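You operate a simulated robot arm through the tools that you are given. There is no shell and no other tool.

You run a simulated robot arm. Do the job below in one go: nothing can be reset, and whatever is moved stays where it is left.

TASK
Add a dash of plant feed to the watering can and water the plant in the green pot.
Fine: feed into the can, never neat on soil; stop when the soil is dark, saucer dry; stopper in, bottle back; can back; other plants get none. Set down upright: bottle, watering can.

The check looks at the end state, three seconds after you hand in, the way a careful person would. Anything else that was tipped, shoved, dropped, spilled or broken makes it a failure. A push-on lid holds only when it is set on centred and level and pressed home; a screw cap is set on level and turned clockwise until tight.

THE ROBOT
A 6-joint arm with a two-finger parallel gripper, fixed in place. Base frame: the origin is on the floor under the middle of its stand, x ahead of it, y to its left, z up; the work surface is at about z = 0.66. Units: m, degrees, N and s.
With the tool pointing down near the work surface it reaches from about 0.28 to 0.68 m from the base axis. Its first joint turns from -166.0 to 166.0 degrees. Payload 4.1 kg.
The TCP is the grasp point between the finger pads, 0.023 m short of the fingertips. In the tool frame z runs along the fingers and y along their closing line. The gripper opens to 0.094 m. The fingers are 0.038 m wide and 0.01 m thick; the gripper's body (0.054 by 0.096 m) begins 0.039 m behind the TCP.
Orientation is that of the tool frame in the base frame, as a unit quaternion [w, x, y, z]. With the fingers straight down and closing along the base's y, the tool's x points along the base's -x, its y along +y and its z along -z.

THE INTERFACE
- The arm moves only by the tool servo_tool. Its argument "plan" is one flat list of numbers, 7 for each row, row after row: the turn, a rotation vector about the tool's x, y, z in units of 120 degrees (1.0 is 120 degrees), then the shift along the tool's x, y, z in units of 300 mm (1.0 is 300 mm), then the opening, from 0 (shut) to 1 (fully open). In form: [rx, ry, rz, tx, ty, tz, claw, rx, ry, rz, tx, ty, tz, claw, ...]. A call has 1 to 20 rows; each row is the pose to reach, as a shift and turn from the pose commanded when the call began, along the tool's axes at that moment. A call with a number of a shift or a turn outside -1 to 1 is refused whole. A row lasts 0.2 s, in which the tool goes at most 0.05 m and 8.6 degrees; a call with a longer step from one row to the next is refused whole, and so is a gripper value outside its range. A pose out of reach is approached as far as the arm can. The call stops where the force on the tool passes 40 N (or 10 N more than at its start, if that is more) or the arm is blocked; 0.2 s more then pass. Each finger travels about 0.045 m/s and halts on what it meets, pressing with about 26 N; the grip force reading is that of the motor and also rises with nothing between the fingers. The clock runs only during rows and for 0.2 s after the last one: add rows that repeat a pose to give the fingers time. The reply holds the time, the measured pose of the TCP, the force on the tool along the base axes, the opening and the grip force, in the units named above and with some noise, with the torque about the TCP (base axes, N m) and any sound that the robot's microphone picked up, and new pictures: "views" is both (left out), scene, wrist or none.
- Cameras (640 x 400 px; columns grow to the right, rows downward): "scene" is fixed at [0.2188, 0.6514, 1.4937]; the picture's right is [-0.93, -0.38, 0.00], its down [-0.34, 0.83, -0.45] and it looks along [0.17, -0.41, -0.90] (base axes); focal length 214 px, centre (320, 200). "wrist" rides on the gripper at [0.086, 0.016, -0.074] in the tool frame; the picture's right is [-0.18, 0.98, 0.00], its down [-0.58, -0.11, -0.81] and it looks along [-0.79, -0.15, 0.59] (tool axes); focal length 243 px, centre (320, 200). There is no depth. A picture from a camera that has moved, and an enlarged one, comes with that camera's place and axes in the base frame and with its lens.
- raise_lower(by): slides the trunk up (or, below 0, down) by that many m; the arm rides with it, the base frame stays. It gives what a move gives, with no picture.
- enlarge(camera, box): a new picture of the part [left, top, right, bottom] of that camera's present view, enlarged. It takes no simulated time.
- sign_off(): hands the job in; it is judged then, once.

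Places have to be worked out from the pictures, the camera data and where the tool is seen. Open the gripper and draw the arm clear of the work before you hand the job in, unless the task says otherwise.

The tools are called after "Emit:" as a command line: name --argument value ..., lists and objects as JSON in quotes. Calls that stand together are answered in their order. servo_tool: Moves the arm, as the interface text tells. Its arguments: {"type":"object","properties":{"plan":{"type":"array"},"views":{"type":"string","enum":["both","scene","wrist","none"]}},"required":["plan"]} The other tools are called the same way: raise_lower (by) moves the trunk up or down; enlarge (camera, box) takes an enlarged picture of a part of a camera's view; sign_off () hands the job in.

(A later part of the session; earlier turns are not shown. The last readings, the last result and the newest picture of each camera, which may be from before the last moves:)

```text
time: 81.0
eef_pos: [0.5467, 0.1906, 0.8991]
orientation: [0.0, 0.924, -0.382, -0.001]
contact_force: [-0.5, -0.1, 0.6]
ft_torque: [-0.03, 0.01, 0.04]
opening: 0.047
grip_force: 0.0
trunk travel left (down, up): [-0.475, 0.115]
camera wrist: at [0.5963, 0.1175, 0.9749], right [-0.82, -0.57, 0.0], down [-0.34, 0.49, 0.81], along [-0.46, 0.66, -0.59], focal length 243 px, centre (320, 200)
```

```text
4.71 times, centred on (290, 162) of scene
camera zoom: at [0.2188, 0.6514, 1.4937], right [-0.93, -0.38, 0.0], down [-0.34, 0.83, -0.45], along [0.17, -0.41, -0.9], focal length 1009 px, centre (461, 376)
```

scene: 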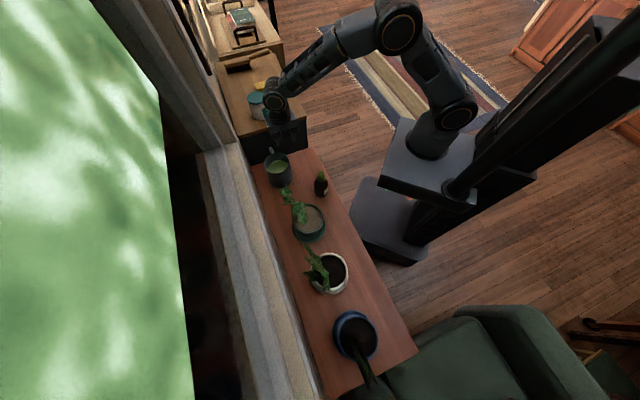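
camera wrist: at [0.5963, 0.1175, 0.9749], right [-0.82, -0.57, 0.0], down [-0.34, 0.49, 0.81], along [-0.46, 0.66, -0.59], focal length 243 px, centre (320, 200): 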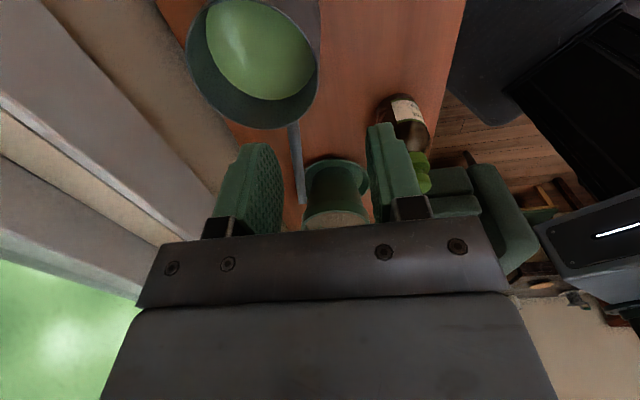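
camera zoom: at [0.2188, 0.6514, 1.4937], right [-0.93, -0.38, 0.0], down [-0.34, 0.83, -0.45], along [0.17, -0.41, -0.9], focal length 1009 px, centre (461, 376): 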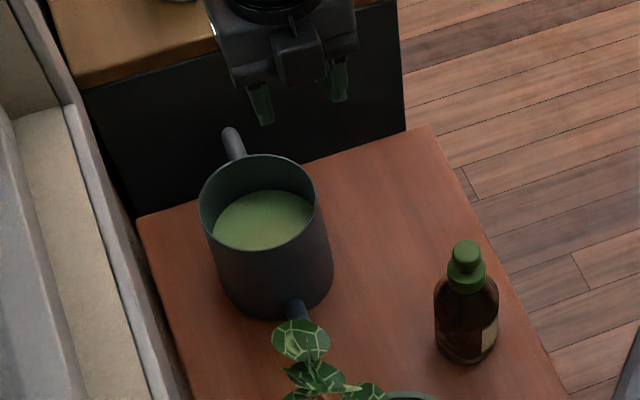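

The tool pose is right: TCP at n≈0.521 over the robot-side wall, fingers straddling the rim. I'll lower to just above the rim and check.

Emit:
servo_tool --plan '[0, 0, 0, 0, -0.002, 0.08, 0.5, 0, 0, 0, 0, -0.002, 0.16, 0.5, 0, 0, 0, 0, -0.002, 0.24, 0.5, 0, 0, 0, 0, -0.002, 0.3, 0.5, 0, 0, 0, 0, -0.002, 0.3, 0.5]' --views "wrist"

Emit:
enlarge --camera "wrist" --box '[160, 0, 440, 240]'

Emit:
enlarge --camera "scene" --box '[250, 125, 330, 190]'

```text
time: 82.2
eef_pos: [0.5464, 0.193, 0.8093]
orientation: [0.0, 0.924, -0.382, 0.0]
contact_force: [0.0, 0.3, -0.5]
ft_torque: [0.02, 0.03, 0.04]
opening: 0.0468
grip_force: 0.1
trunk travel left (down, up): [-0.475, 0.115]
camera wrist: at [0.5954, 0.1199, 0.8865], right [-0.83, -0.56, 0.0], down [-0.33, 0.49, 0.81], along [-0.46, 0.67, -0.59], focal length 243 px, centre (320, 200)
```

wrist: 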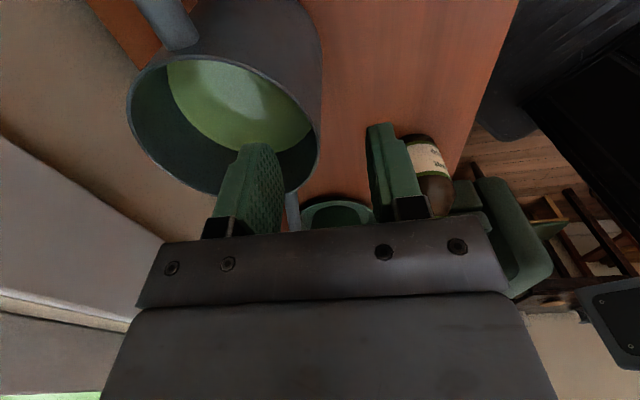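

```text
1.67 times, centred on (300, 120) of wrist
camera zoom: at [0.5954, 0.1199, 0.8865], right [-0.83, -0.56, 0.0], down [-0.33, 0.49, 0.81], along [-0.46, 0.67, -0.59], focal length 404 px, centre (353, 333)
```

zoom: 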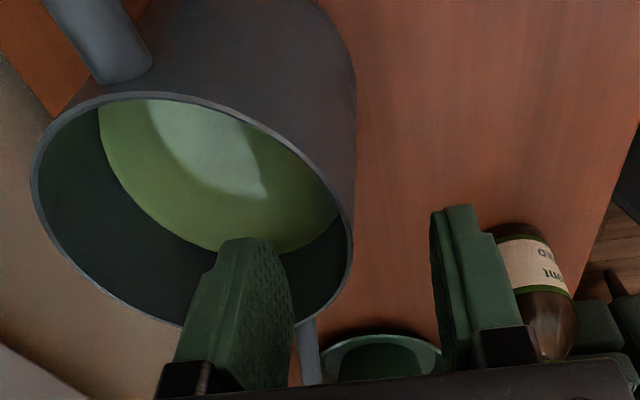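

```text
6.15 times, centred on (290, 158) of scene
camera zoom: at [0.2188, 0.6514, 1.4937], right [-0.93, -0.38, 0.0], down [-0.34, 0.83, -0.45], along [0.17, -0.41, -0.9], focal length 1320 px, centre (505, 462)
```

zoom: 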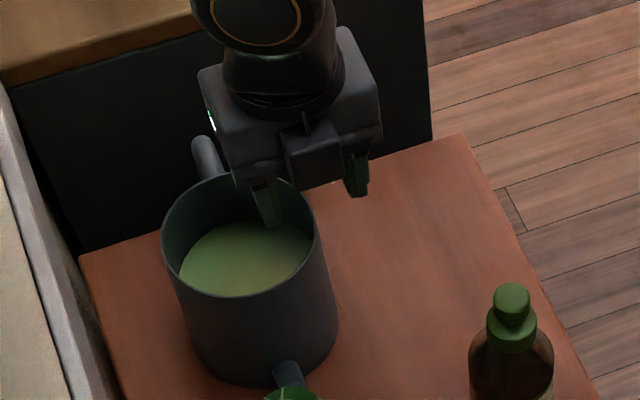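

The inner finger is over the can's interior and the outer finger outside. I'll descend slowly around the wall and check for contact.

Emit:
servo_tool --plan '[0, 0, 0, 0, 0, 0.03, 0.5, 0, 0, 0, 0, 0, 0.06, 0.5, 0, 0, 0, 0, 0, 0.1, 0.5, 0, 0, 0, 0, 0, 0.1, 0.5]' --views "none"

Emit:
servo_tool --plan '[0, 0, 0, 0, 0, 0.03, 0.5, 0, 0, 0, 0, 0, 0.06, 0.5, 0, 0, 0, 0, 0, 0.09, 0.5, 0, 0, 0, 0, 0, 0.09, 0.5]' --views "wrist"

Emit:
enlarge --camera "wrist" --box '[100, 0, 440, 240]'

Emit:
enlarge --camera "scene" --box '[250, 125, 330, 190]'

```text
time: 83.2
eef_pos: [0.5463, 0.1916, 0.7803]
orientation: [-0.001, 0.924, -0.383, 0.0]
contact_force: [0.0, 0.1, 0.0]
ft_torque: [0.0, 0.06, 0.0]
opening: 0.047
grip_force: 0.0
trunk travel left (down, up): [-0.475, 0.115]
```

```text
time: 84.2
eef_pos: [0.5468, 0.1927, 0.7536]
orientation: [-0.001, 0.924, -0.383, 0.0]
contact_force: [0.1, 0.3, 0.5]
ft_torque: [0.01, 0.04, -0.01]
opening: 0.0469
grip_force: 0.0
trunk travel left (down, up): [-0.475, 0.115]
camera wrist: at [0.5966, 0.1201, 0.8283], right [-0.83, -0.56, 0.0], down [-0.33, 0.49, 0.81], along [-0.46, 0.67, -0.59], focal length 243 px, centre (320, 200)
```

wrist: 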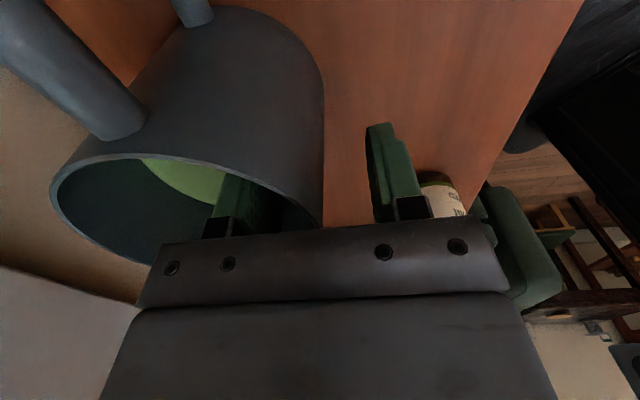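

```text
1.67 times, centred on (270, 120) of wrist
camera zoom: at [0.5966, 0.1201, 0.8283], right [-0.83, -0.56, 0.0], down [-0.33, 0.49, 0.81], along [-0.46, 0.67, -0.59], focal length 404 px, centre (403, 333)
```

zoom: 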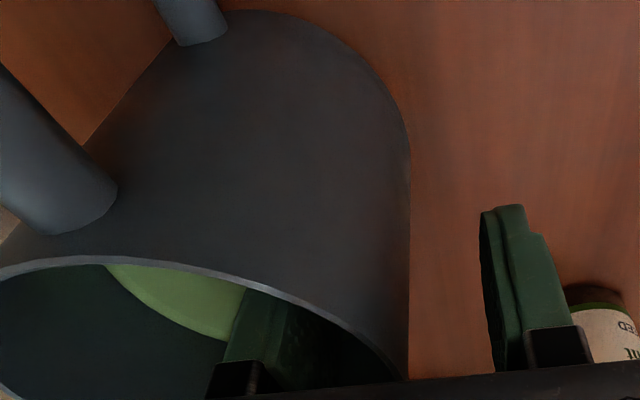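

```text
6.15 times, centred on (290, 158) of scene
camera zoom: at [0.2188, 0.6514, 1.4937], right [-0.93, -0.38, 0.0], down [-0.34, 0.83, -0.45], along [0.17, -0.41, -0.9], focal length 1320 px, centre (505, 462)
```

zoom: 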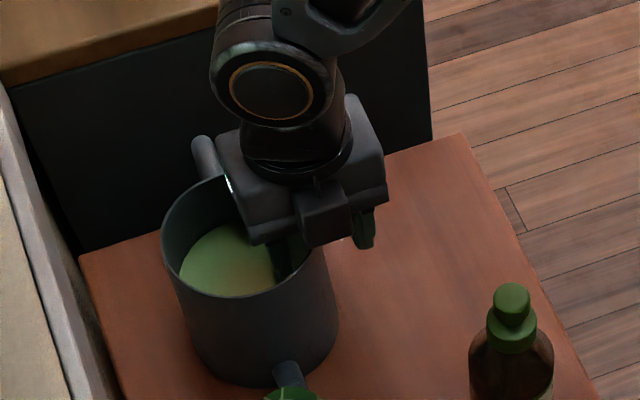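

No contact during descent, and the wall is between the fingers. I'll close on the wall.

Emit:
servo_tool --plan '[0, 0, 0, 0, 0, 0, 0.35, 0, 0, 0, 0, 0, 0, 0.22, 0, 0, 0, 0, 0, 0, 0.12, 0, 0, 0, 0, 0, 0, 0.05, 0, 0, 0, 0, 0, 0, 0, 0, 0, 0, 0, 0, 0, 0, 0, 0, 0, 0, 0, 0, 0]' --views "wrist"

Emit:
enlarge --camera "scene" --box '[250, 125, 330, 190]'

```text
time: 85.8
eef_pos: [0.5464, 0.1933, 0.7535]
orientation: [0.0, 0.924, -0.383, 0.0]
contact_force: [-1.2, -0.7, 3.3]
ft_torque: [-0.47, 0.44, -0.03]
opening: 0.0083
grip_force: 25.9
trunk travel left (down, up): [-0.475, 0.115]
camera wrist: at [0.5963, 0.1198, 0.8287], right [-0.83, -0.56, 0.0], down [-0.33, 0.49, 0.81], along [-0.46, 0.67, -0.59], focal length 243 px, centre (320, 200)
```

wrist: 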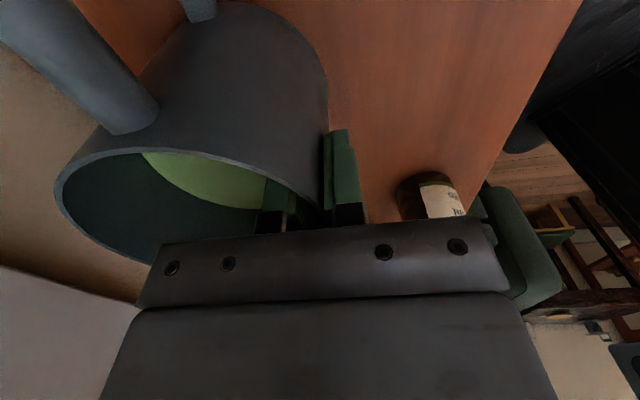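

```text
6.15 times, centred on (290, 158) of scene
camera zoom: at [0.2188, 0.6514, 1.4937], right [-0.93, -0.38, 0.0], down [-0.34, 0.83, -0.45], along [0.17, -0.41, -0.9], focal length 1320 px, centre (505, 462)
```

zoom: 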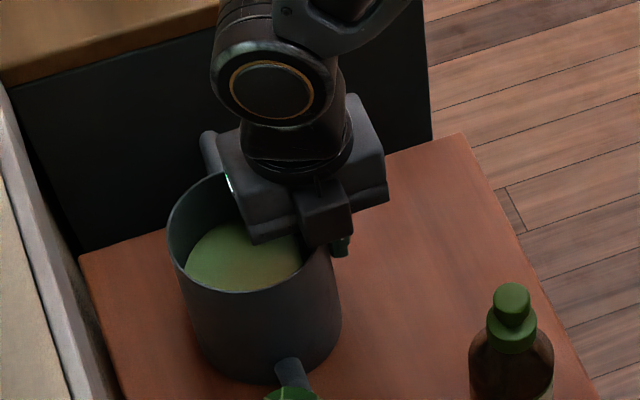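

The wall is gripped (opening 0.0083), but the readings show about 0.6 N·m about s and the rim was drawn about 3 mm toward the robot. I'll relieve that by shifting 3 mm outward.

Emit:
servo_tool --plan '[0, 0, 0, 0, -0.005, 0, 0, 0, 0, 0, 0, -0.01, 0, 0, 0, 0, 0, 0, -0.01, 0, 0]' --views "none"

Emit:
enlarge --camera "scene" --box '[250, 125, 330, 190]'

```text
time: 86.6
eef_pos: [0.5496, 0.1951, 0.7529]
orientation: [0.0, 0.924, -0.383, -0.001]
contact_force: [-2.7, -2.3, 2.3]
ft_torque: [-0.62, 0.54, 0.01]
opening: 0.0085
grip_force: 26.4
trunk travel left (down, up): [-0.475, 0.115]
```

```text
6.15 times, centred on (290, 158) of scene
camera zoom: at [0.2188, 0.6514, 1.4937], right [-0.93, -0.38, 0.0], down [-0.34, 0.83, -0.45], along [0.17, -0.41, -0.9], focal length 1320 px, centre (505, 462)
```

zoom: 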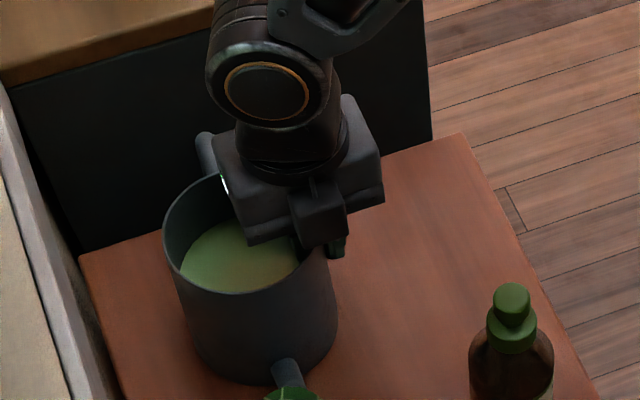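

The torque sign fits a can that tapers about 2.6° toward the top, so the pads should lean with the wall. I'll tilt the tool by that amount to relieve it.

Emit:
servo_tool --plan '[-0.01, 0, 0, 0, 0, 0, 0, -0.0217, 0, 0, 0, 0, 0, 0, -0.0217, 0, 0, 0, 0, 0, 0]' --views "none"

Emit:
enlarge --camera "scene" --box '[250, 125, 330, 190]'

```text
time: 87.4
eef_pos: [0.549, 0.1949, 0.7544]
orientation: [0.02, 0.924, -0.383, -0.007]
contact_force: [4.0, 3.3, 3.7]
ft_torque: [0.86, -0.9, -0.02]
opening: 0.0086
grip_force: 26.1
trunk travel left (down, up): [-0.475, 0.115]
```

```text
6.15 times, centred on (290, 158) of scene
camera zoom: at [0.2188, 0.6514, 1.4937], right [-0.93, -0.38, 0.0], down [-0.34, 0.83, -0.45], along [0.17, -0.41, -0.9], focal length 1320 px, centre (505, 462)
```

zoom: 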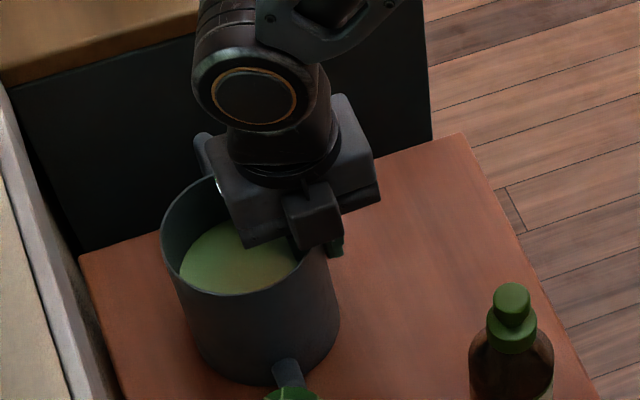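

The torque reversed, so balance lies around 1° of tilt. I'll rotate back 1.5°.

Emit:
servo_tool --plan '[0.0125, 0, 0, 0, 0, 0, 0, 0.0125, 0, 0, 0, 0, 0, 0]' --views "none"

Emit:
enlarge --camera "scene" --box '[250, 125, 330, 190]'

```text
time: 88.0
eef_pos: [0.5475, 0.1953, 0.7536]
orientation: [0.01, 0.924, -0.382, -0.005]
contact_force: [0.8, 0.9, 1.6]
ft_torque: [0.41, -0.07, 0.04]
opening: 0.0084
grip_force: 25.9
trunk travel left (down, up): [-0.475, 0.115]
```

```text
6.15 times, centred on (290, 158) of scene
camera zoom: at [0.2188, 0.6514, 1.4937], right [-0.93, -0.38, 0.0], down [-0.34, 0.83, -0.45], along [0.17, -0.41, -0.9], focal length 1320 px, centre (505, 462)
```

zoom: 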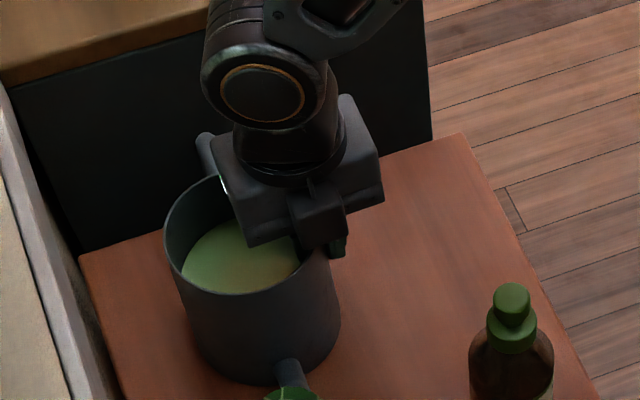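

The torque is nearly balanced and the can is upright in the grip. I'll lift 2 cm slowly and check for slip or tilt.

Emit:
servo_tool --plan '[0, 0, 0, 0, 0, -0.01, 0, 0, 0, 0, 0, 0.0006, -0.03, 0, 0, 0, 0, 0, 0.0013, -0.0667, 0, 0, 0, 0, 0, 0.0013, -0.0667, 0]' --views "wrist"

Emit:
enlarge --camera "scene" --box '[250, 125, 330, 190]'

```text
time: 89.0
eef_pos: [0.5476, 0.1942, 0.7726]
orientation: [0.01, 0.924, -0.382, -0.004]
contact_force: [-1.2, 0.7, -7.3]
ft_torque: [-0.24, 0.28, 0.03]
opening: 0.0082
grip_force: 26.1
trunk travel left (down, up): [-0.475, 0.115]
camera wrist: at [0.5992, 0.1233, 0.8487], right [-0.82, -0.56, 0.02], down [-0.32, 0.5, 0.8], along [-0.46, 0.66, -0.59], focal length 243 px, centre (320, 200)
```

wrist: 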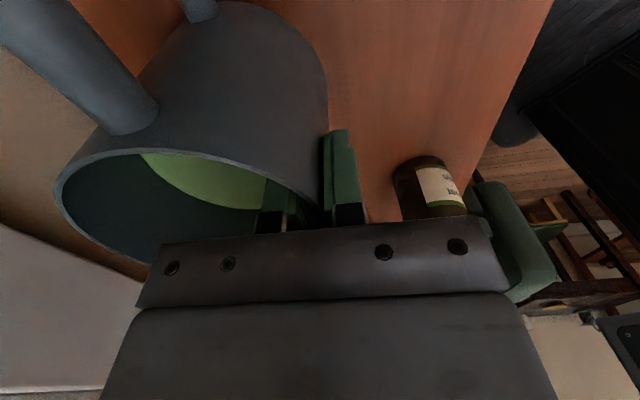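

```text
6.15 times, centred on (290, 158) of scene
camera zoom: at [0.2188, 0.6514, 1.4937], right [-0.93, -0.38, 0.0], down [-0.34, 0.83, -0.45], along [0.17, -0.41, -0.9], focal length 1320 px, centre (505, 462)
```

zoom: 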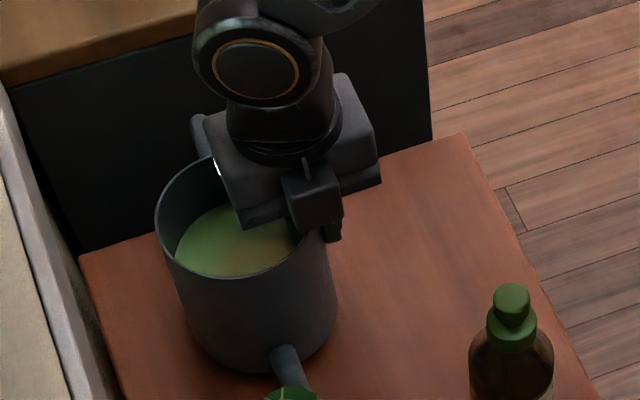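

The can hangs level at 7.3 N with no slip. I'll lift it to about 10 cm and shift it 4.4 cm toward the robot side, so the spout line runs clear of the stems.

Emit:
servo_tool --plan '[0, 0, 0, 0, 0.0013, -0.0667, 0, 0, 0, 0, 0, 0.0026, -0.1333, 0, 0, 0, 0, 0, 0.004, -0.2, 0, 0, 0, 0, 0, 0.03, -0.2667, 0, 0, 0, 0, 0, 0.09, -0.266, 0, 0, 0, 0, 0, 0.152, -0.264, 0, 0, 0, 0, 0, 0.152, -0.264, 0]' --views "both"

Emit:
enlarge --camera "scene" --box '[240, 120, 350, 245]'

```text
time: 90.6
eef_pos: [0.5181, 0.1624, 0.8535]
orientation: [0.009, 0.924, -0.383, -0.003]
contact_force: [-0.4, -0.5, -8.0]
ft_torque: [-0.26, 0.34, 0.01]
opening: 0.0082
grip_force: 26.2
trunk travel left (down, up): [-0.475, 0.115]
camera wrist: at [0.5683, 0.09, 0.9296], right [-0.83, -0.56, 0.02], down [-0.32, 0.5, 0.8], along [-0.46, 0.66, -0.59], focal length 243 px, centre (320, 200)
```

scene: 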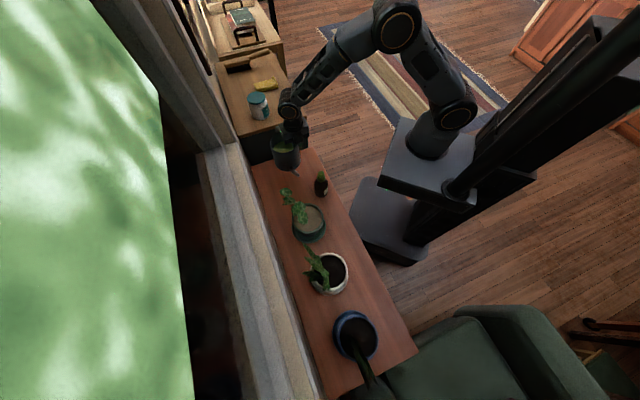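
wrist: 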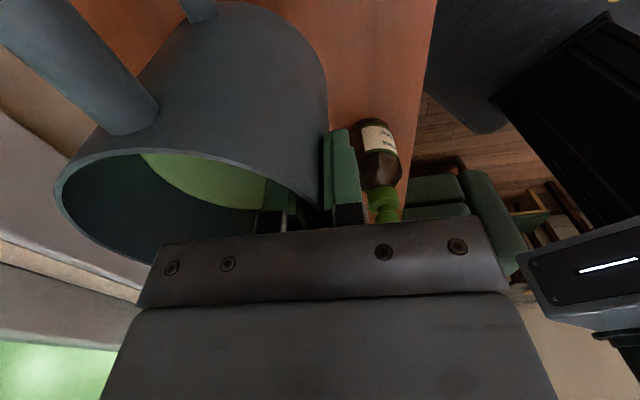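

```text
3.20 times, centred on (295, 182) of scene
camera zoom: at [0.2188, 0.6514, 1.4937], right [-0.93, -0.38, 0.0], down [-0.34, 0.83, -0.45], along [0.17, -0.41, -0.9], focal length 686 px, centre (400, 256)
```

zoom: 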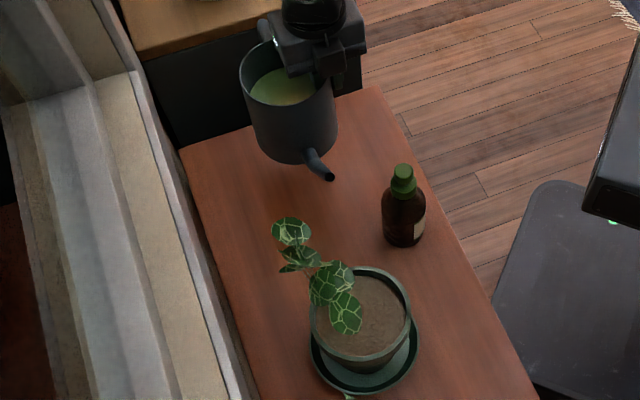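

The can hangs level with the spout tip at about n=0.53, s=-0.085, z=0.89. I'll move it along the shelf toward the pot while tilting only 12°, below the angle where flow starts (about 20°).

Emit:
servo_tool --plan '[0, 0.01, 0, -0.03, 0, 0, 0, 0, 0.02, 0, -0.08, 0, -0.005, 0, 0, 0.04, 0, -0.14, 0, -0.01, 0, 0, 0.06, 0, -0.2, 0, -0.0167, 0, 0, 0.08, 0, -0.25, 0, -0.0167, 0, 0, 0.1, 0, -0.288, 0, -0.0167, 0, 0, 0.1, 0, -0.288, 0, -0.0167, 0]' --views "both"

Emit:
enlarge --camera "scene" --box '[240, 120, 350, 245]'

```text
time: 92.2
eef_pos: [0.4576, 0.2251, 0.8584]
orientation: [0.05, 0.919, -0.379, 0.092]
contact_force: [0.0, 0.8, -8.2]
ft_torque: [-0.22, 0.32, 0.0]
opening: 0.0082
grip_force: 26.1
trunk travel left (down, up): [-0.475, 0.115]
camera wrist: at [0.4958, 0.1651, 0.9508], right [-0.82, -0.57, -0.02], down [-0.43, 0.61, 0.67], along [-0.37, 0.56, -0.75], focal length 243 px, centre (320, 200)
```

scene: 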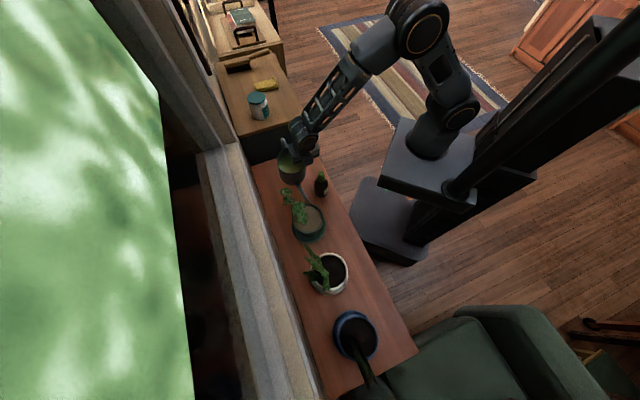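
wrist: 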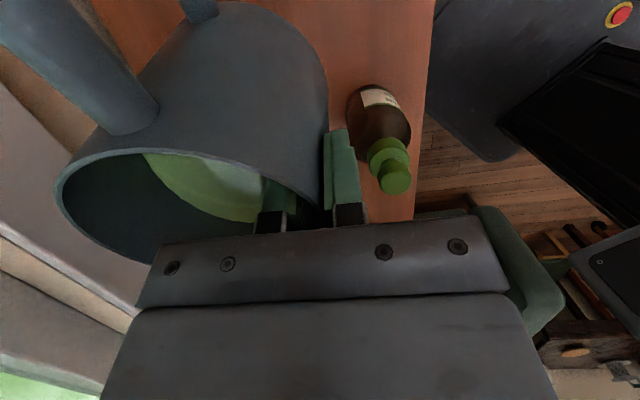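

```text
3.20 times, centred on (295, 182) of scene
camera zoom: at [0.2188, 0.6514, 1.4937], right [-0.93, -0.38, 0.0], down [-0.34, 0.83, -0.45], along [0.17, -0.41, -0.9], focal length 686 px, centre (400, 256)
```

zoom: 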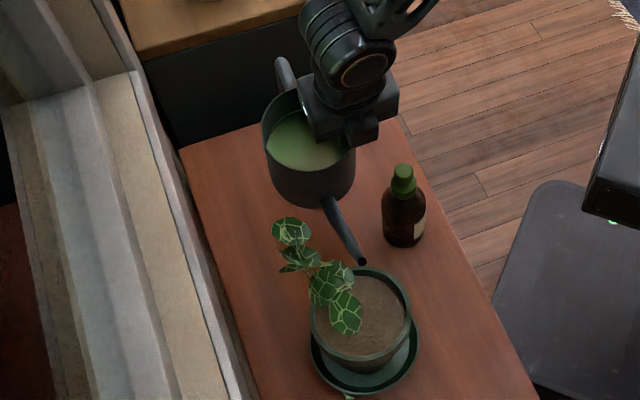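

The spout tip is at about n=0.531, s=0.005, inside the pot's outline and clear of the leaves. I'll tilt gradually, watching the soil and saucer.

Emit:
servo_tool --plan '[0, 0.025, 0, 0, 0, 0, 0, 0, 0.05, 0, 0, 0, 0, 0]' --views "none"

Emit:
enlarge --camera "scene" --box '[265, 150, 345, 245]'

```text
time: 92.8
eef_pos: [0.4568, 0.2243, 0.8576]
orientation: [0.069, 0.913, -0.376, 0.141]
contact_force: [0.4, -1.6, -7.3]
ft_torque: [-0.18, 0.37, 0.01]
opening: 0.0083
grip_force: 25.9
trunk travel left (down, up): [-0.475, 0.115]
```

```text
4.21 times, centred on (305, 198) of scene
camera zoom: at [0.2188, 0.6514, 1.4937], right [-0.93, -0.38, 0.0], down [-0.34, 0.83, -0.45], along [0.17, -0.41, -0.9], focal length 903 px, centre (383, 210)
```

zoom: 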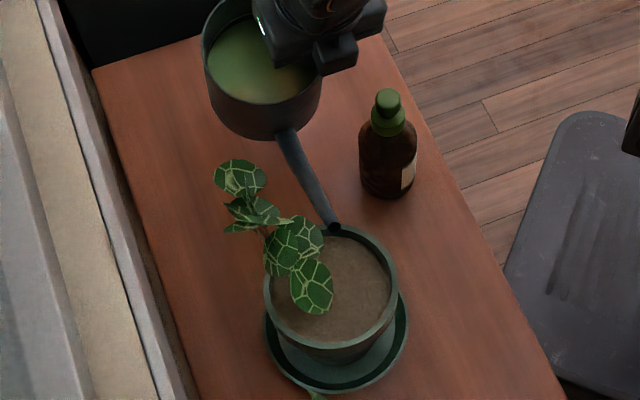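

Tilt is now 18° with no flow. I'll continue in 2.5–3° steps.

Emit:
servo_tool --plan '[0, 0.0208, 0, 0, 0, 0, 0, 0, 0.0208, 0, 0, 0, 0, 0]' --views "none"

Emit:
enlarge --camera "scene" --box '[265, 150, 345, 245]'

```text
time: 93.4
eef_pos: [0.4578, 0.2243, 0.859]
orientation: [0.077, 0.909, -0.375, 0.161]
contact_force: [0.1, 0.0, -7.8]
ft_torque: [-0.16, 0.38, -0.02]
opening: 0.0084
grip_force: 26.3
trunk travel left (down, up): [-0.475, 0.115]
```

```text
4.21 times, centred on (305, 198) of scene
camera zoom: at [0.2188, 0.6514, 1.4937], right [-0.93, -0.38, 0.0], down [-0.34, 0.83, -0.45], along [0.17, -0.41, -0.9], focal length 903 px, centre (383, 210)
```

zoom: 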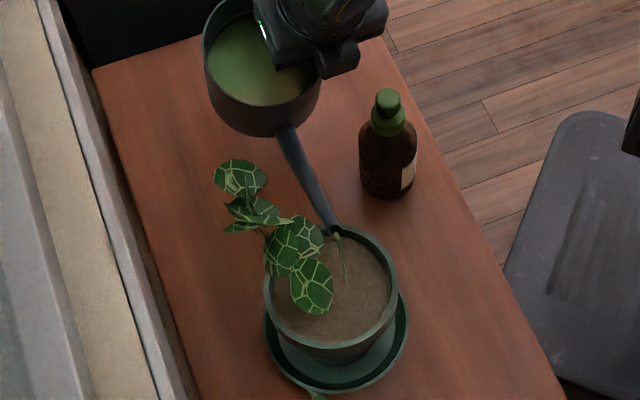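

A thin stream is landing in the middle of the soil at about 20.5° tilt. I'll hold and monitor.

Emit:
servo_tool --plan '[0, 0, 0, 0, 0, 0, 0, 0, 0, 0, 0, 0, 0, 0, 0, 0, 0, 0, 0, 0, 0, 0, 0, 0, 0, 0, 0, 0]' --views "none"

Emit:
enlarge --camera "scene" --box '[265, 150, 345, 245]'

```text
time: 94.4
eef_pos: [0.4574, 0.2243, 0.8591]
orientation: [0.078, 0.909, -0.376, 0.16]
contact_force: [-0.8, -0.6, -8.4]
ft_torque: [-0.15, 0.35, -0.03]
opening: 0.0082
grip_force: 25.8
trunk travel left (down, up): [-0.475, 0.115]
```

```text
4.21 times, centred on (305, 198) of scene
camera zoom: at [0.2188, 0.6514, 1.4937], right [-0.93, -0.38, 0.0], down [-0.34, 0.83, -0.45], along [0.17, -0.41, -0.9], focal length 903 px, centre (383, 210)
```

zoom: 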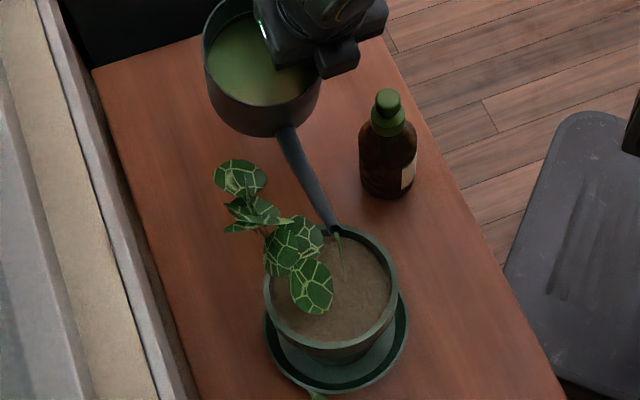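

The flow is thinning as the level drops and the soil is still light. I'll tilt 2.5° more and hold briefly.

Emit:
servo_tool --plan '[0, 0.0208, 0, 0, 0, 0, 0, 0, 0.0208, 0, 0, 0, 0, 0, 0, 0.0208, 0, 0, 0, 0, 0]' --views "none"

Emit:
enlarge --camera "scene" --box '[265, 150, 345, 245]'

```text
time: 95.2
eef_pos: [0.4576, 0.2245, 0.8579]
orientation: [0.085, 0.906, -0.374, 0.18]
contact_force: [0.0, 0.5, -7.0]
ft_torque: [-0.15, 0.37, 0.02]
opening: 0.0083
grip_force: 26.0
trunk travel left (down, up): [-0.475, 0.115]
```

```text
4.21 times, centred on (305, 198) of scene
camera zoom: at [0.2188, 0.6514, 1.4937], right [-0.93, -0.38, 0.0], down [-0.34, 0.83, -0.45], along [0.17, -0.41, -0.9], focal length 903 px, centre (383, 210)
```

zoom: 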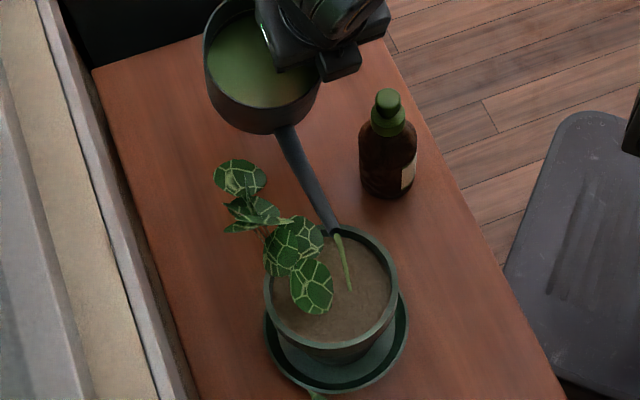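

The stream is stronger and still landing on the soil. I'll hold and compare the soil colour.

Emit:
servo_tool --plan '[0, 0, 0, 0, 0, 0, 0, 0, 0, 0, 0, 0, 0, 0, 0, 0, 0, 0, 0, 0, 0]' --views "none"

Emit:
enlarge --camera "scene" --box '[285, 190, 345, 270]'

```text
time: 96.0
eef_pos: [0.4576, 0.2249, 0.8582]
orientation: [0.085, 0.906, -0.373, 0.18]
contact_force: [-0.4, 0.2, -8.1]
ft_torque: [-0.16, 0.35, 0.01]
opening: 0.0081
grip_force: 25.9
trunk travel left (down, up): [-0.475, 0.115]
```

```text
5.00 times, centred on (315, 230) of scene
camera zoom: at [0.2188, 0.6514, 1.4937], right [-0.93, -0.38, 0.0], down [-0.34, 0.83, -0.45], along [0.17, -0.41, -0.9], focal length 1072 px, centre (345, 50)
```

zoom: 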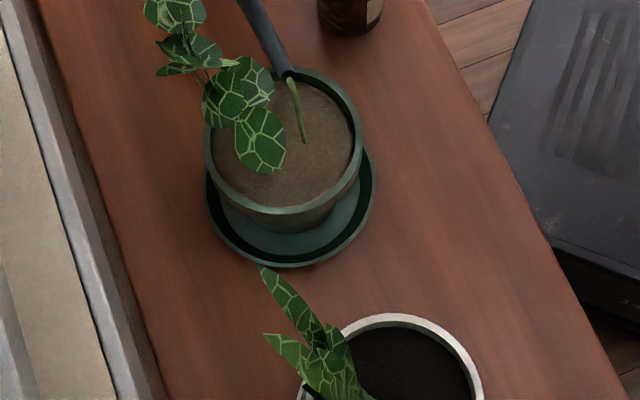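

The soil is a bit darker but still brown compared with the neighbouring moist pots. I'll tilt a little more and hold.

Emit:
servo_tool --plan '[0, 0.0167, 0, 0, 0, 0, 0, 0, 0.0167, 0, 0, 0, 0, 0, 0, 0.0167, 0, 0, 0, 0, 0, 0, 0.0167, 0, 0, 0, 0, 0]' --views "none"

Emit:
enlarge --camera "scene" --box '[285, 190, 345, 270]'

```text
time: 97.0
eef_pos: [0.4563, 0.2255, 0.857]
orientation: [0.092, 0.903, -0.371, 0.197]
contact_force: [-0.2, -0.5, -7.6]
ft_torque: [-0.12, 0.34, 0.01]
opening: 0.0081
grip_force: 25.8
trunk travel left (down, up): [-0.475, 0.115]
```

```text
5.00 times, centred on (315, 230) of scene
camera zoom: at [0.2188, 0.6514, 1.4937], right [-0.93, -0.38, 0.0], down [-0.34, 0.83, -0.45], along [0.17, -0.41, -0.9], focal length 1072 px, centre (345, 50)
```

zoom: 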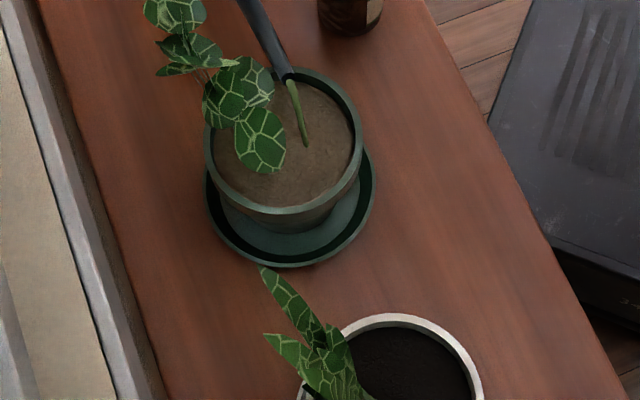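

The stream still lands near the pot's centre, the saucer is dry, and the soil is darkening slowly. I'll keep holding.

Emit:
servo_tool --plan '[0, 0, 0, 0, 0, 0, 0, 0, 0, 0, 0, 0, 0, 0, 0, 0, 0, 0, 0, 0, 0, 0, 0, 0, 0, 0, 0, 0, 0, 0, 0, 0, 0, 0, 0]' --views "none"

Emit:
enlarge --camera "scene" --box '[285, 190, 345, 270]'

```text
time: 98.2
eef_pos: [0.4568, 0.2251, 0.8575]
orientation: [0.093, 0.902, -0.372, 0.196]
contact_force: [-1.2, -0.3, -7.7]
ft_torque: [-0.12, 0.36, -0.01]
opening: 0.0084
grip_force: 26.2
trunk travel left (down, up): [-0.475, 0.115]
```

```text
5.00 times, centred on (315, 230) of scene
camera zoom: at [0.2188, 0.6514, 1.4937], right [-0.93, -0.38, 0.0], down [-0.34, 0.83, -0.45], along [0.17, -0.41, -0.9], focal length 1072 px, centre (345, 50)
```

zoom: 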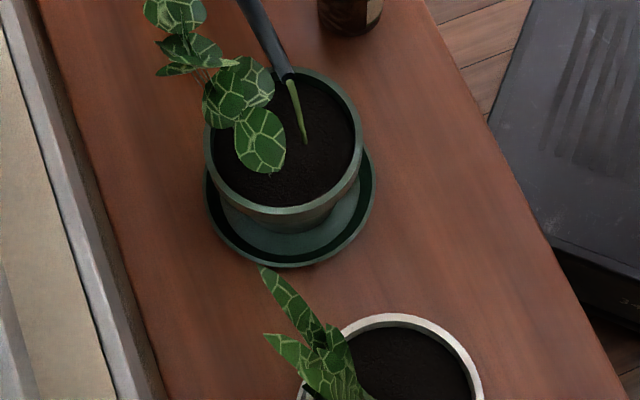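

The soil has just turned dark and the saucer is dry, so I'll tilt back immediately.

Emit:
servo_tool --plan '[0, -0.07, 0, 0, 0, 0, 0, 0, -0.135, 0, 0, 0, 0, 0, 0, -0.18, 0, 0, 0, 0, 0, 0, -0.2083, 0, 0, 0, 0, 0, 0, -0.2083, 0, 0, 0, 0, 0]' --views "both"

Emit:
enlarge --camera "scene" --box '[265, 150, 345, 245]'

```text
time: 99.4
eef_pos: [0.4559, 0.2255, 0.8591]
orientation: [0.008, 0.924, -0.383, -0.004]
contact_force: [-0.2, 1.0, -6.9]
ft_torque: [-0.22, 0.3, 0.0]
opening: 0.0083
grip_force: 25.8
trunk travel left (down, up): [-0.475, 0.115]
camera wrist: at [0.5072, 0.1534, 0.9338], right [-0.82, -0.57, 0.02], down [-0.32, 0.5, 0.8], along [-0.46, 0.66, -0.59], focal length 243 px, centre (320, 200)
```

scene: 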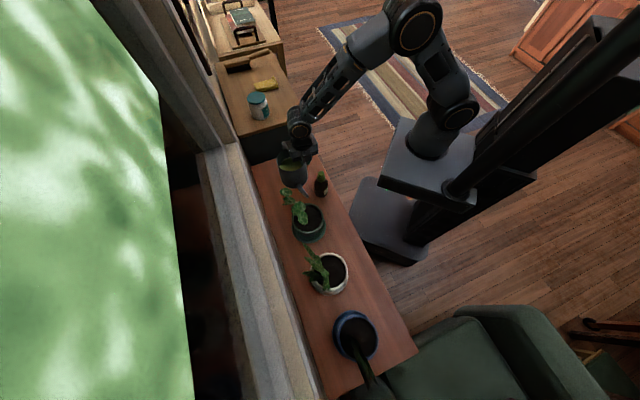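
wrist: 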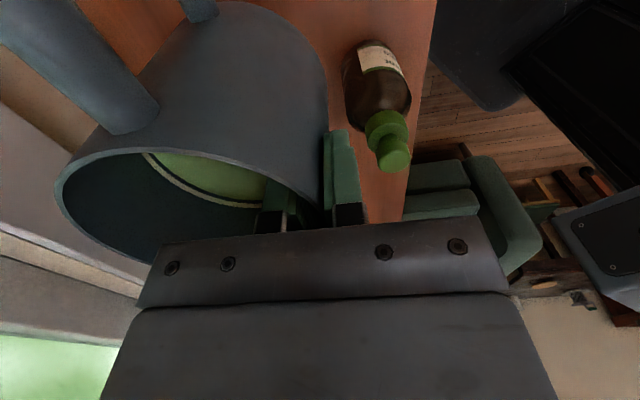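

```text
4.21 times, centred on (305, 198) of scene
camera zoom: at [0.2188, 0.6514, 1.4937], right [-0.93, -0.38, 0.0], down [-0.34, 0.83, -0.45], along [0.17, -0.41, -0.9], focal length 903 px, centre (383, 210)
```

zoom: 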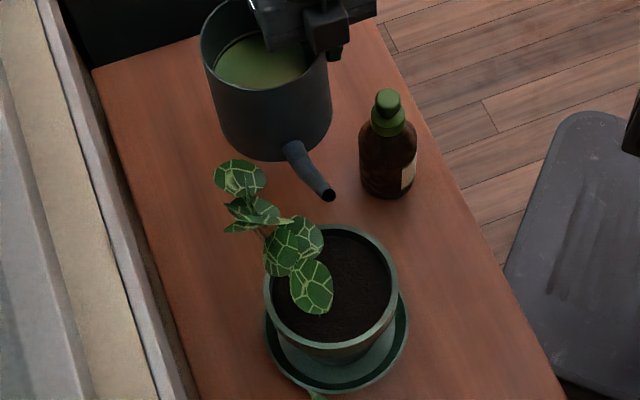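

The soil is dark, the saucer is dry, and the flow has stopped. I'll take the can back the way it came, stopping 2 cm above its original spot.

Emit:
servo_tool --plan '[0, 0, 0, 0.04, 0, 0, 0, 0, 0, 0, 0.1, 0, 0, 0, 0, 0, 0, 0.17, 0, 0, 0, 0, 0, 0, 0.24, 0, 0.01, 0, 0, 0, 0, 0.288, 0, 0.0167, 0, 0, 0, 0, 0.288, -0.05, 0.0167, 0, 0, 0, 0, 0.288, -0.1, 0.0167, 0, 0, 0, 0, 0.288, -0.148, 0.0167, 0, 0, 0, 0, 0.288, -0.149, 0.08, 0, 0, 0, 0, 0.288, -0.15, 0.16, 0, 0, 0, 0, 0.288, -0.151, 0.23, 0, 0, 0, 0, 0.288, -0.152, 0.2807, 0, 0, 0, 0, 0.288, -0.152, 0.2807, 0]' --views "both"

Emit:
enlarge --camera "scene" --box '[250, 125, 330, 190]'

```text
time: 102.2
eef_pos: [0.5485, 0.1937, 0.7728]
orientation: [0.01, 0.924, -0.383, -0.004]
contact_force: [-0.8, 0.4, -6.9]
ft_torque: [-0.19, 0.23, 0.0]
opening: 0.0082
grip_force: 26.2
trunk travel left (down, up): [-0.475, 0.115]
camera wrist: at [0.5994, 0.1225, 0.8485], right [-0.82, -0.56, 0.02], down [-0.32, 0.5, 0.8], along [-0.46, 0.66, -0.59], focal length 243 px, centre (320, 200)
```

scene: 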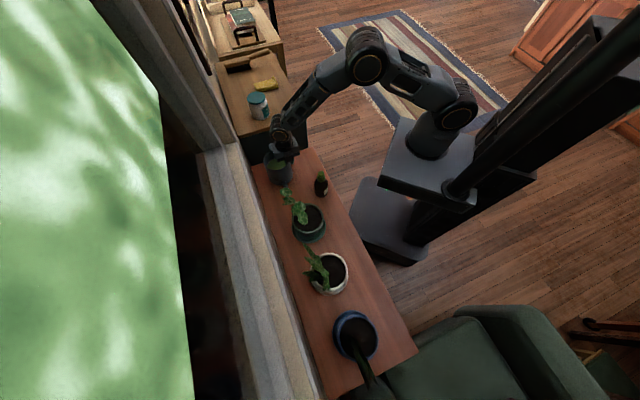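
wrist: 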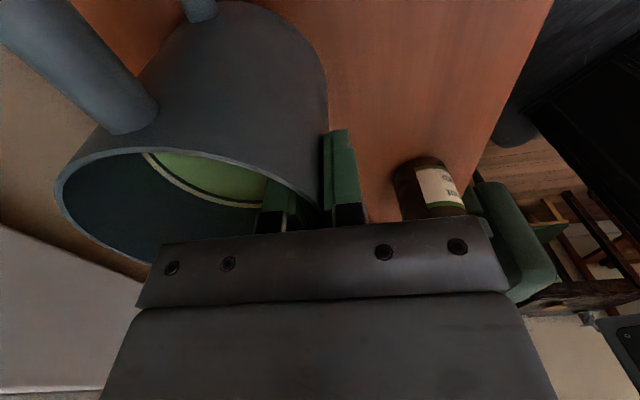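

```text
6.15 times, centred on (290, 158) of scene
camera zoom: at [0.2188, 0.6514, 1.4937], right [-0.93, -0.38, 0.0], down [-0.34, 0.83, -0.45], along [0.17, -0.41, -0.9], focal length 1320 px, centre (505, 462)
```

zoom: 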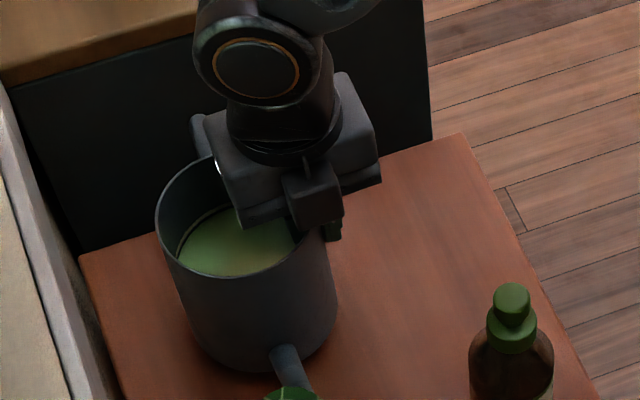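

The can is back above its original position and level. I'll lower it the last 2 cm in small steps, watching the weight transfer.

Emit:
servo_tool --plan '[0, 0, 0, 0, -0.0003, 0.015, 0, 0, 0, 0, 0, -0.0006, 0.03, 0, 0, 0, 0, 0, -0.001, 0.047, 0, 0, 0, 0, 0, -0.001, 0.047, 0]' --views "none"

Emit:
servo_tool --plan '[0, 0, 0, 0, 0, 0.0067, 0, 0, 0, 0, 0, 0, 0.0067, 0]' --views "none"

```text
time: 103.2
eef_pos: [0.5486, 0.1956, 0.7588]
orientation: [0.01, 0.924, -0.382, -0.004]
contact_force: [0.5, 0.5, -7.6]
ft_torque: [-0.22, 0.26, 0.04]
opening: 0.0083
grip_force: 26.2
trunk travel left (down, up): [-0.475, 0.115]
```

```text
time: 103.8
eef_pos: [0.5485, 0.1942, 0.7564]
orientation: [0.01, 0.924, -0.382, -0.004]
contact_force: [0.0, 0.1, -7.6]
ft_torque: [-0.26, 0.25, -0.01]
opening: 0.0084
grip_force: 26.2
trunk travel left (down, up): [-0.475, 0.115]
```

Still carrying the full weight. I'll continue at 1–1.5 mm per step.

Emit:
servo_tool --plan '[0, 0, 0, 0, 0, 0.005, 0, 0, 0, 0, 0, 0, 0.005, 0]' --views "none"

Emit:
servo_tool --plan '[0, 0, 0, 0, 0, 0.0033, 0, 0, 0, 0, 0, 0, 0.0033, 0]' --views "none"

```text
time: 104.4
eef_pos: [0.5488, 0.1944, 0.7556]
orientation: [0.008, 0.924, -0.382, -0.003]
contact_force: [0.8, -0.7, -7.7]
ft_torque: [-0.27, 0.26, -0.01]
opening: 0.0082
grip_force: 26.0
trunk travel left (down, up): [-0.475, 0.115]
```

```text
time: 105.0
eef_pos: [0.5488, 0.1943, 0.754]
orientation: [0.009, 0.924, -0.383, -0.004]
contact_force: [-0.8, -0.1, -7.7]
ft_torque: [-0.2, 0.26, 0.03]
opening: 0.0083
grip_force: 25.8
trunk travel left (down, up): [-0.475, 0.115]
```

Nearly at the original height. I'll continue.

Emit:
servo_tool --plan '[0, 0, 0, 0, 0, 0.004, 0, 0, 0, 0, 0, 0, 0.004, 0]' --views "none"

Emit:
servo_tool --plan '[0, 0, 0, 0, 0, 0.0033, 0, 0, 0, 0, 0, 0, 0.0033, 0]' --views "none"

```text
time: 105.6
eef_pos: [0.5484, 0.1946, 0.7524]
orientation: [0.008, 0.924, -0.383, -0.003]
contact_force: [-1.2, -1.0, -3.6]
ft_torque: [-0.01, 0.07, 0.01]
opening: 0.0085
grip_force: 25.4
trunk travel left (down, up): [-0.475, 0.115]
```

```text
time: 106.2
eef_pos: [0.5486, 0.1938, 0.7534]
orientation: [0.008, 0.924, -0.383, -0.004]
contact_force: [-1.2, -1.0, 4.5]
ft_torque: [0.42, 0.24, 0.03]
opening: 0.0078
grip_force: 26.2
trunk travel left (down, up): [-0.475, 0.115]
```

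The weight has transferred (force now +4.5 N). I'll check level, then open the fingers.

Emit:
servo_tool --plan '[0, 0, 0, 0, 0, 0, 0.12, 0, 0, 0, 0, 0, 0, 0.2, 0, 0, 0, 0, 0, 0, 0.35, 0, 0, 0, 0, 0, 0, 0.45, 0, 0, 0, 0, 0, 0, 0.45]' --views "wrist"

Emit:
enlarge --camera "scene" --box '[250, 125, 330, 190]'

```text
time: 107.4
eef_pos: [0.549, 0.1935, 0.7527]
orientation: [0.008, 0.924, -0.382, -0.004]
contact_force: [0.9, -0.5, 0.3]
ft_torque: [-0.02, 0.01, -0.05]
opening: 0.0425
grip_force: 0.1
trunk travel left (down, up): [-0.475, 0.115]
camera wrist: at [0.5989, 0.1221, 0.8283], right [-0.82, -0.56, 0.02], down [-0.32, 0.5, 0.8], along [-0.46, 0.66, -0.59], focal length 243 px, centre (320, 200)
```

wrist: 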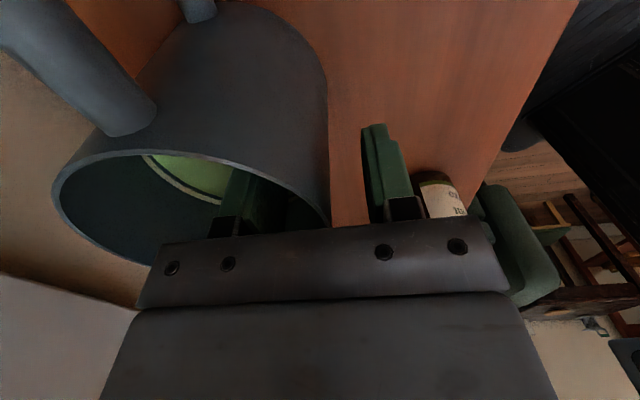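

```text
6.15 times, centred on (290, 158) of scene
camera zoom: at [0.2188, 0.6514, 1.4937], right [-0.93, -0.38, 0.0], down [-0.34, 0.83, -0.45], along [0.17, -0.41, -0.9], focal length 1320 px, centre (505, 462)
```

zoom: 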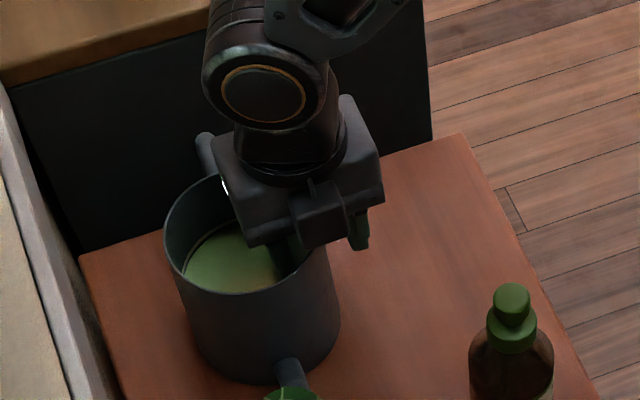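

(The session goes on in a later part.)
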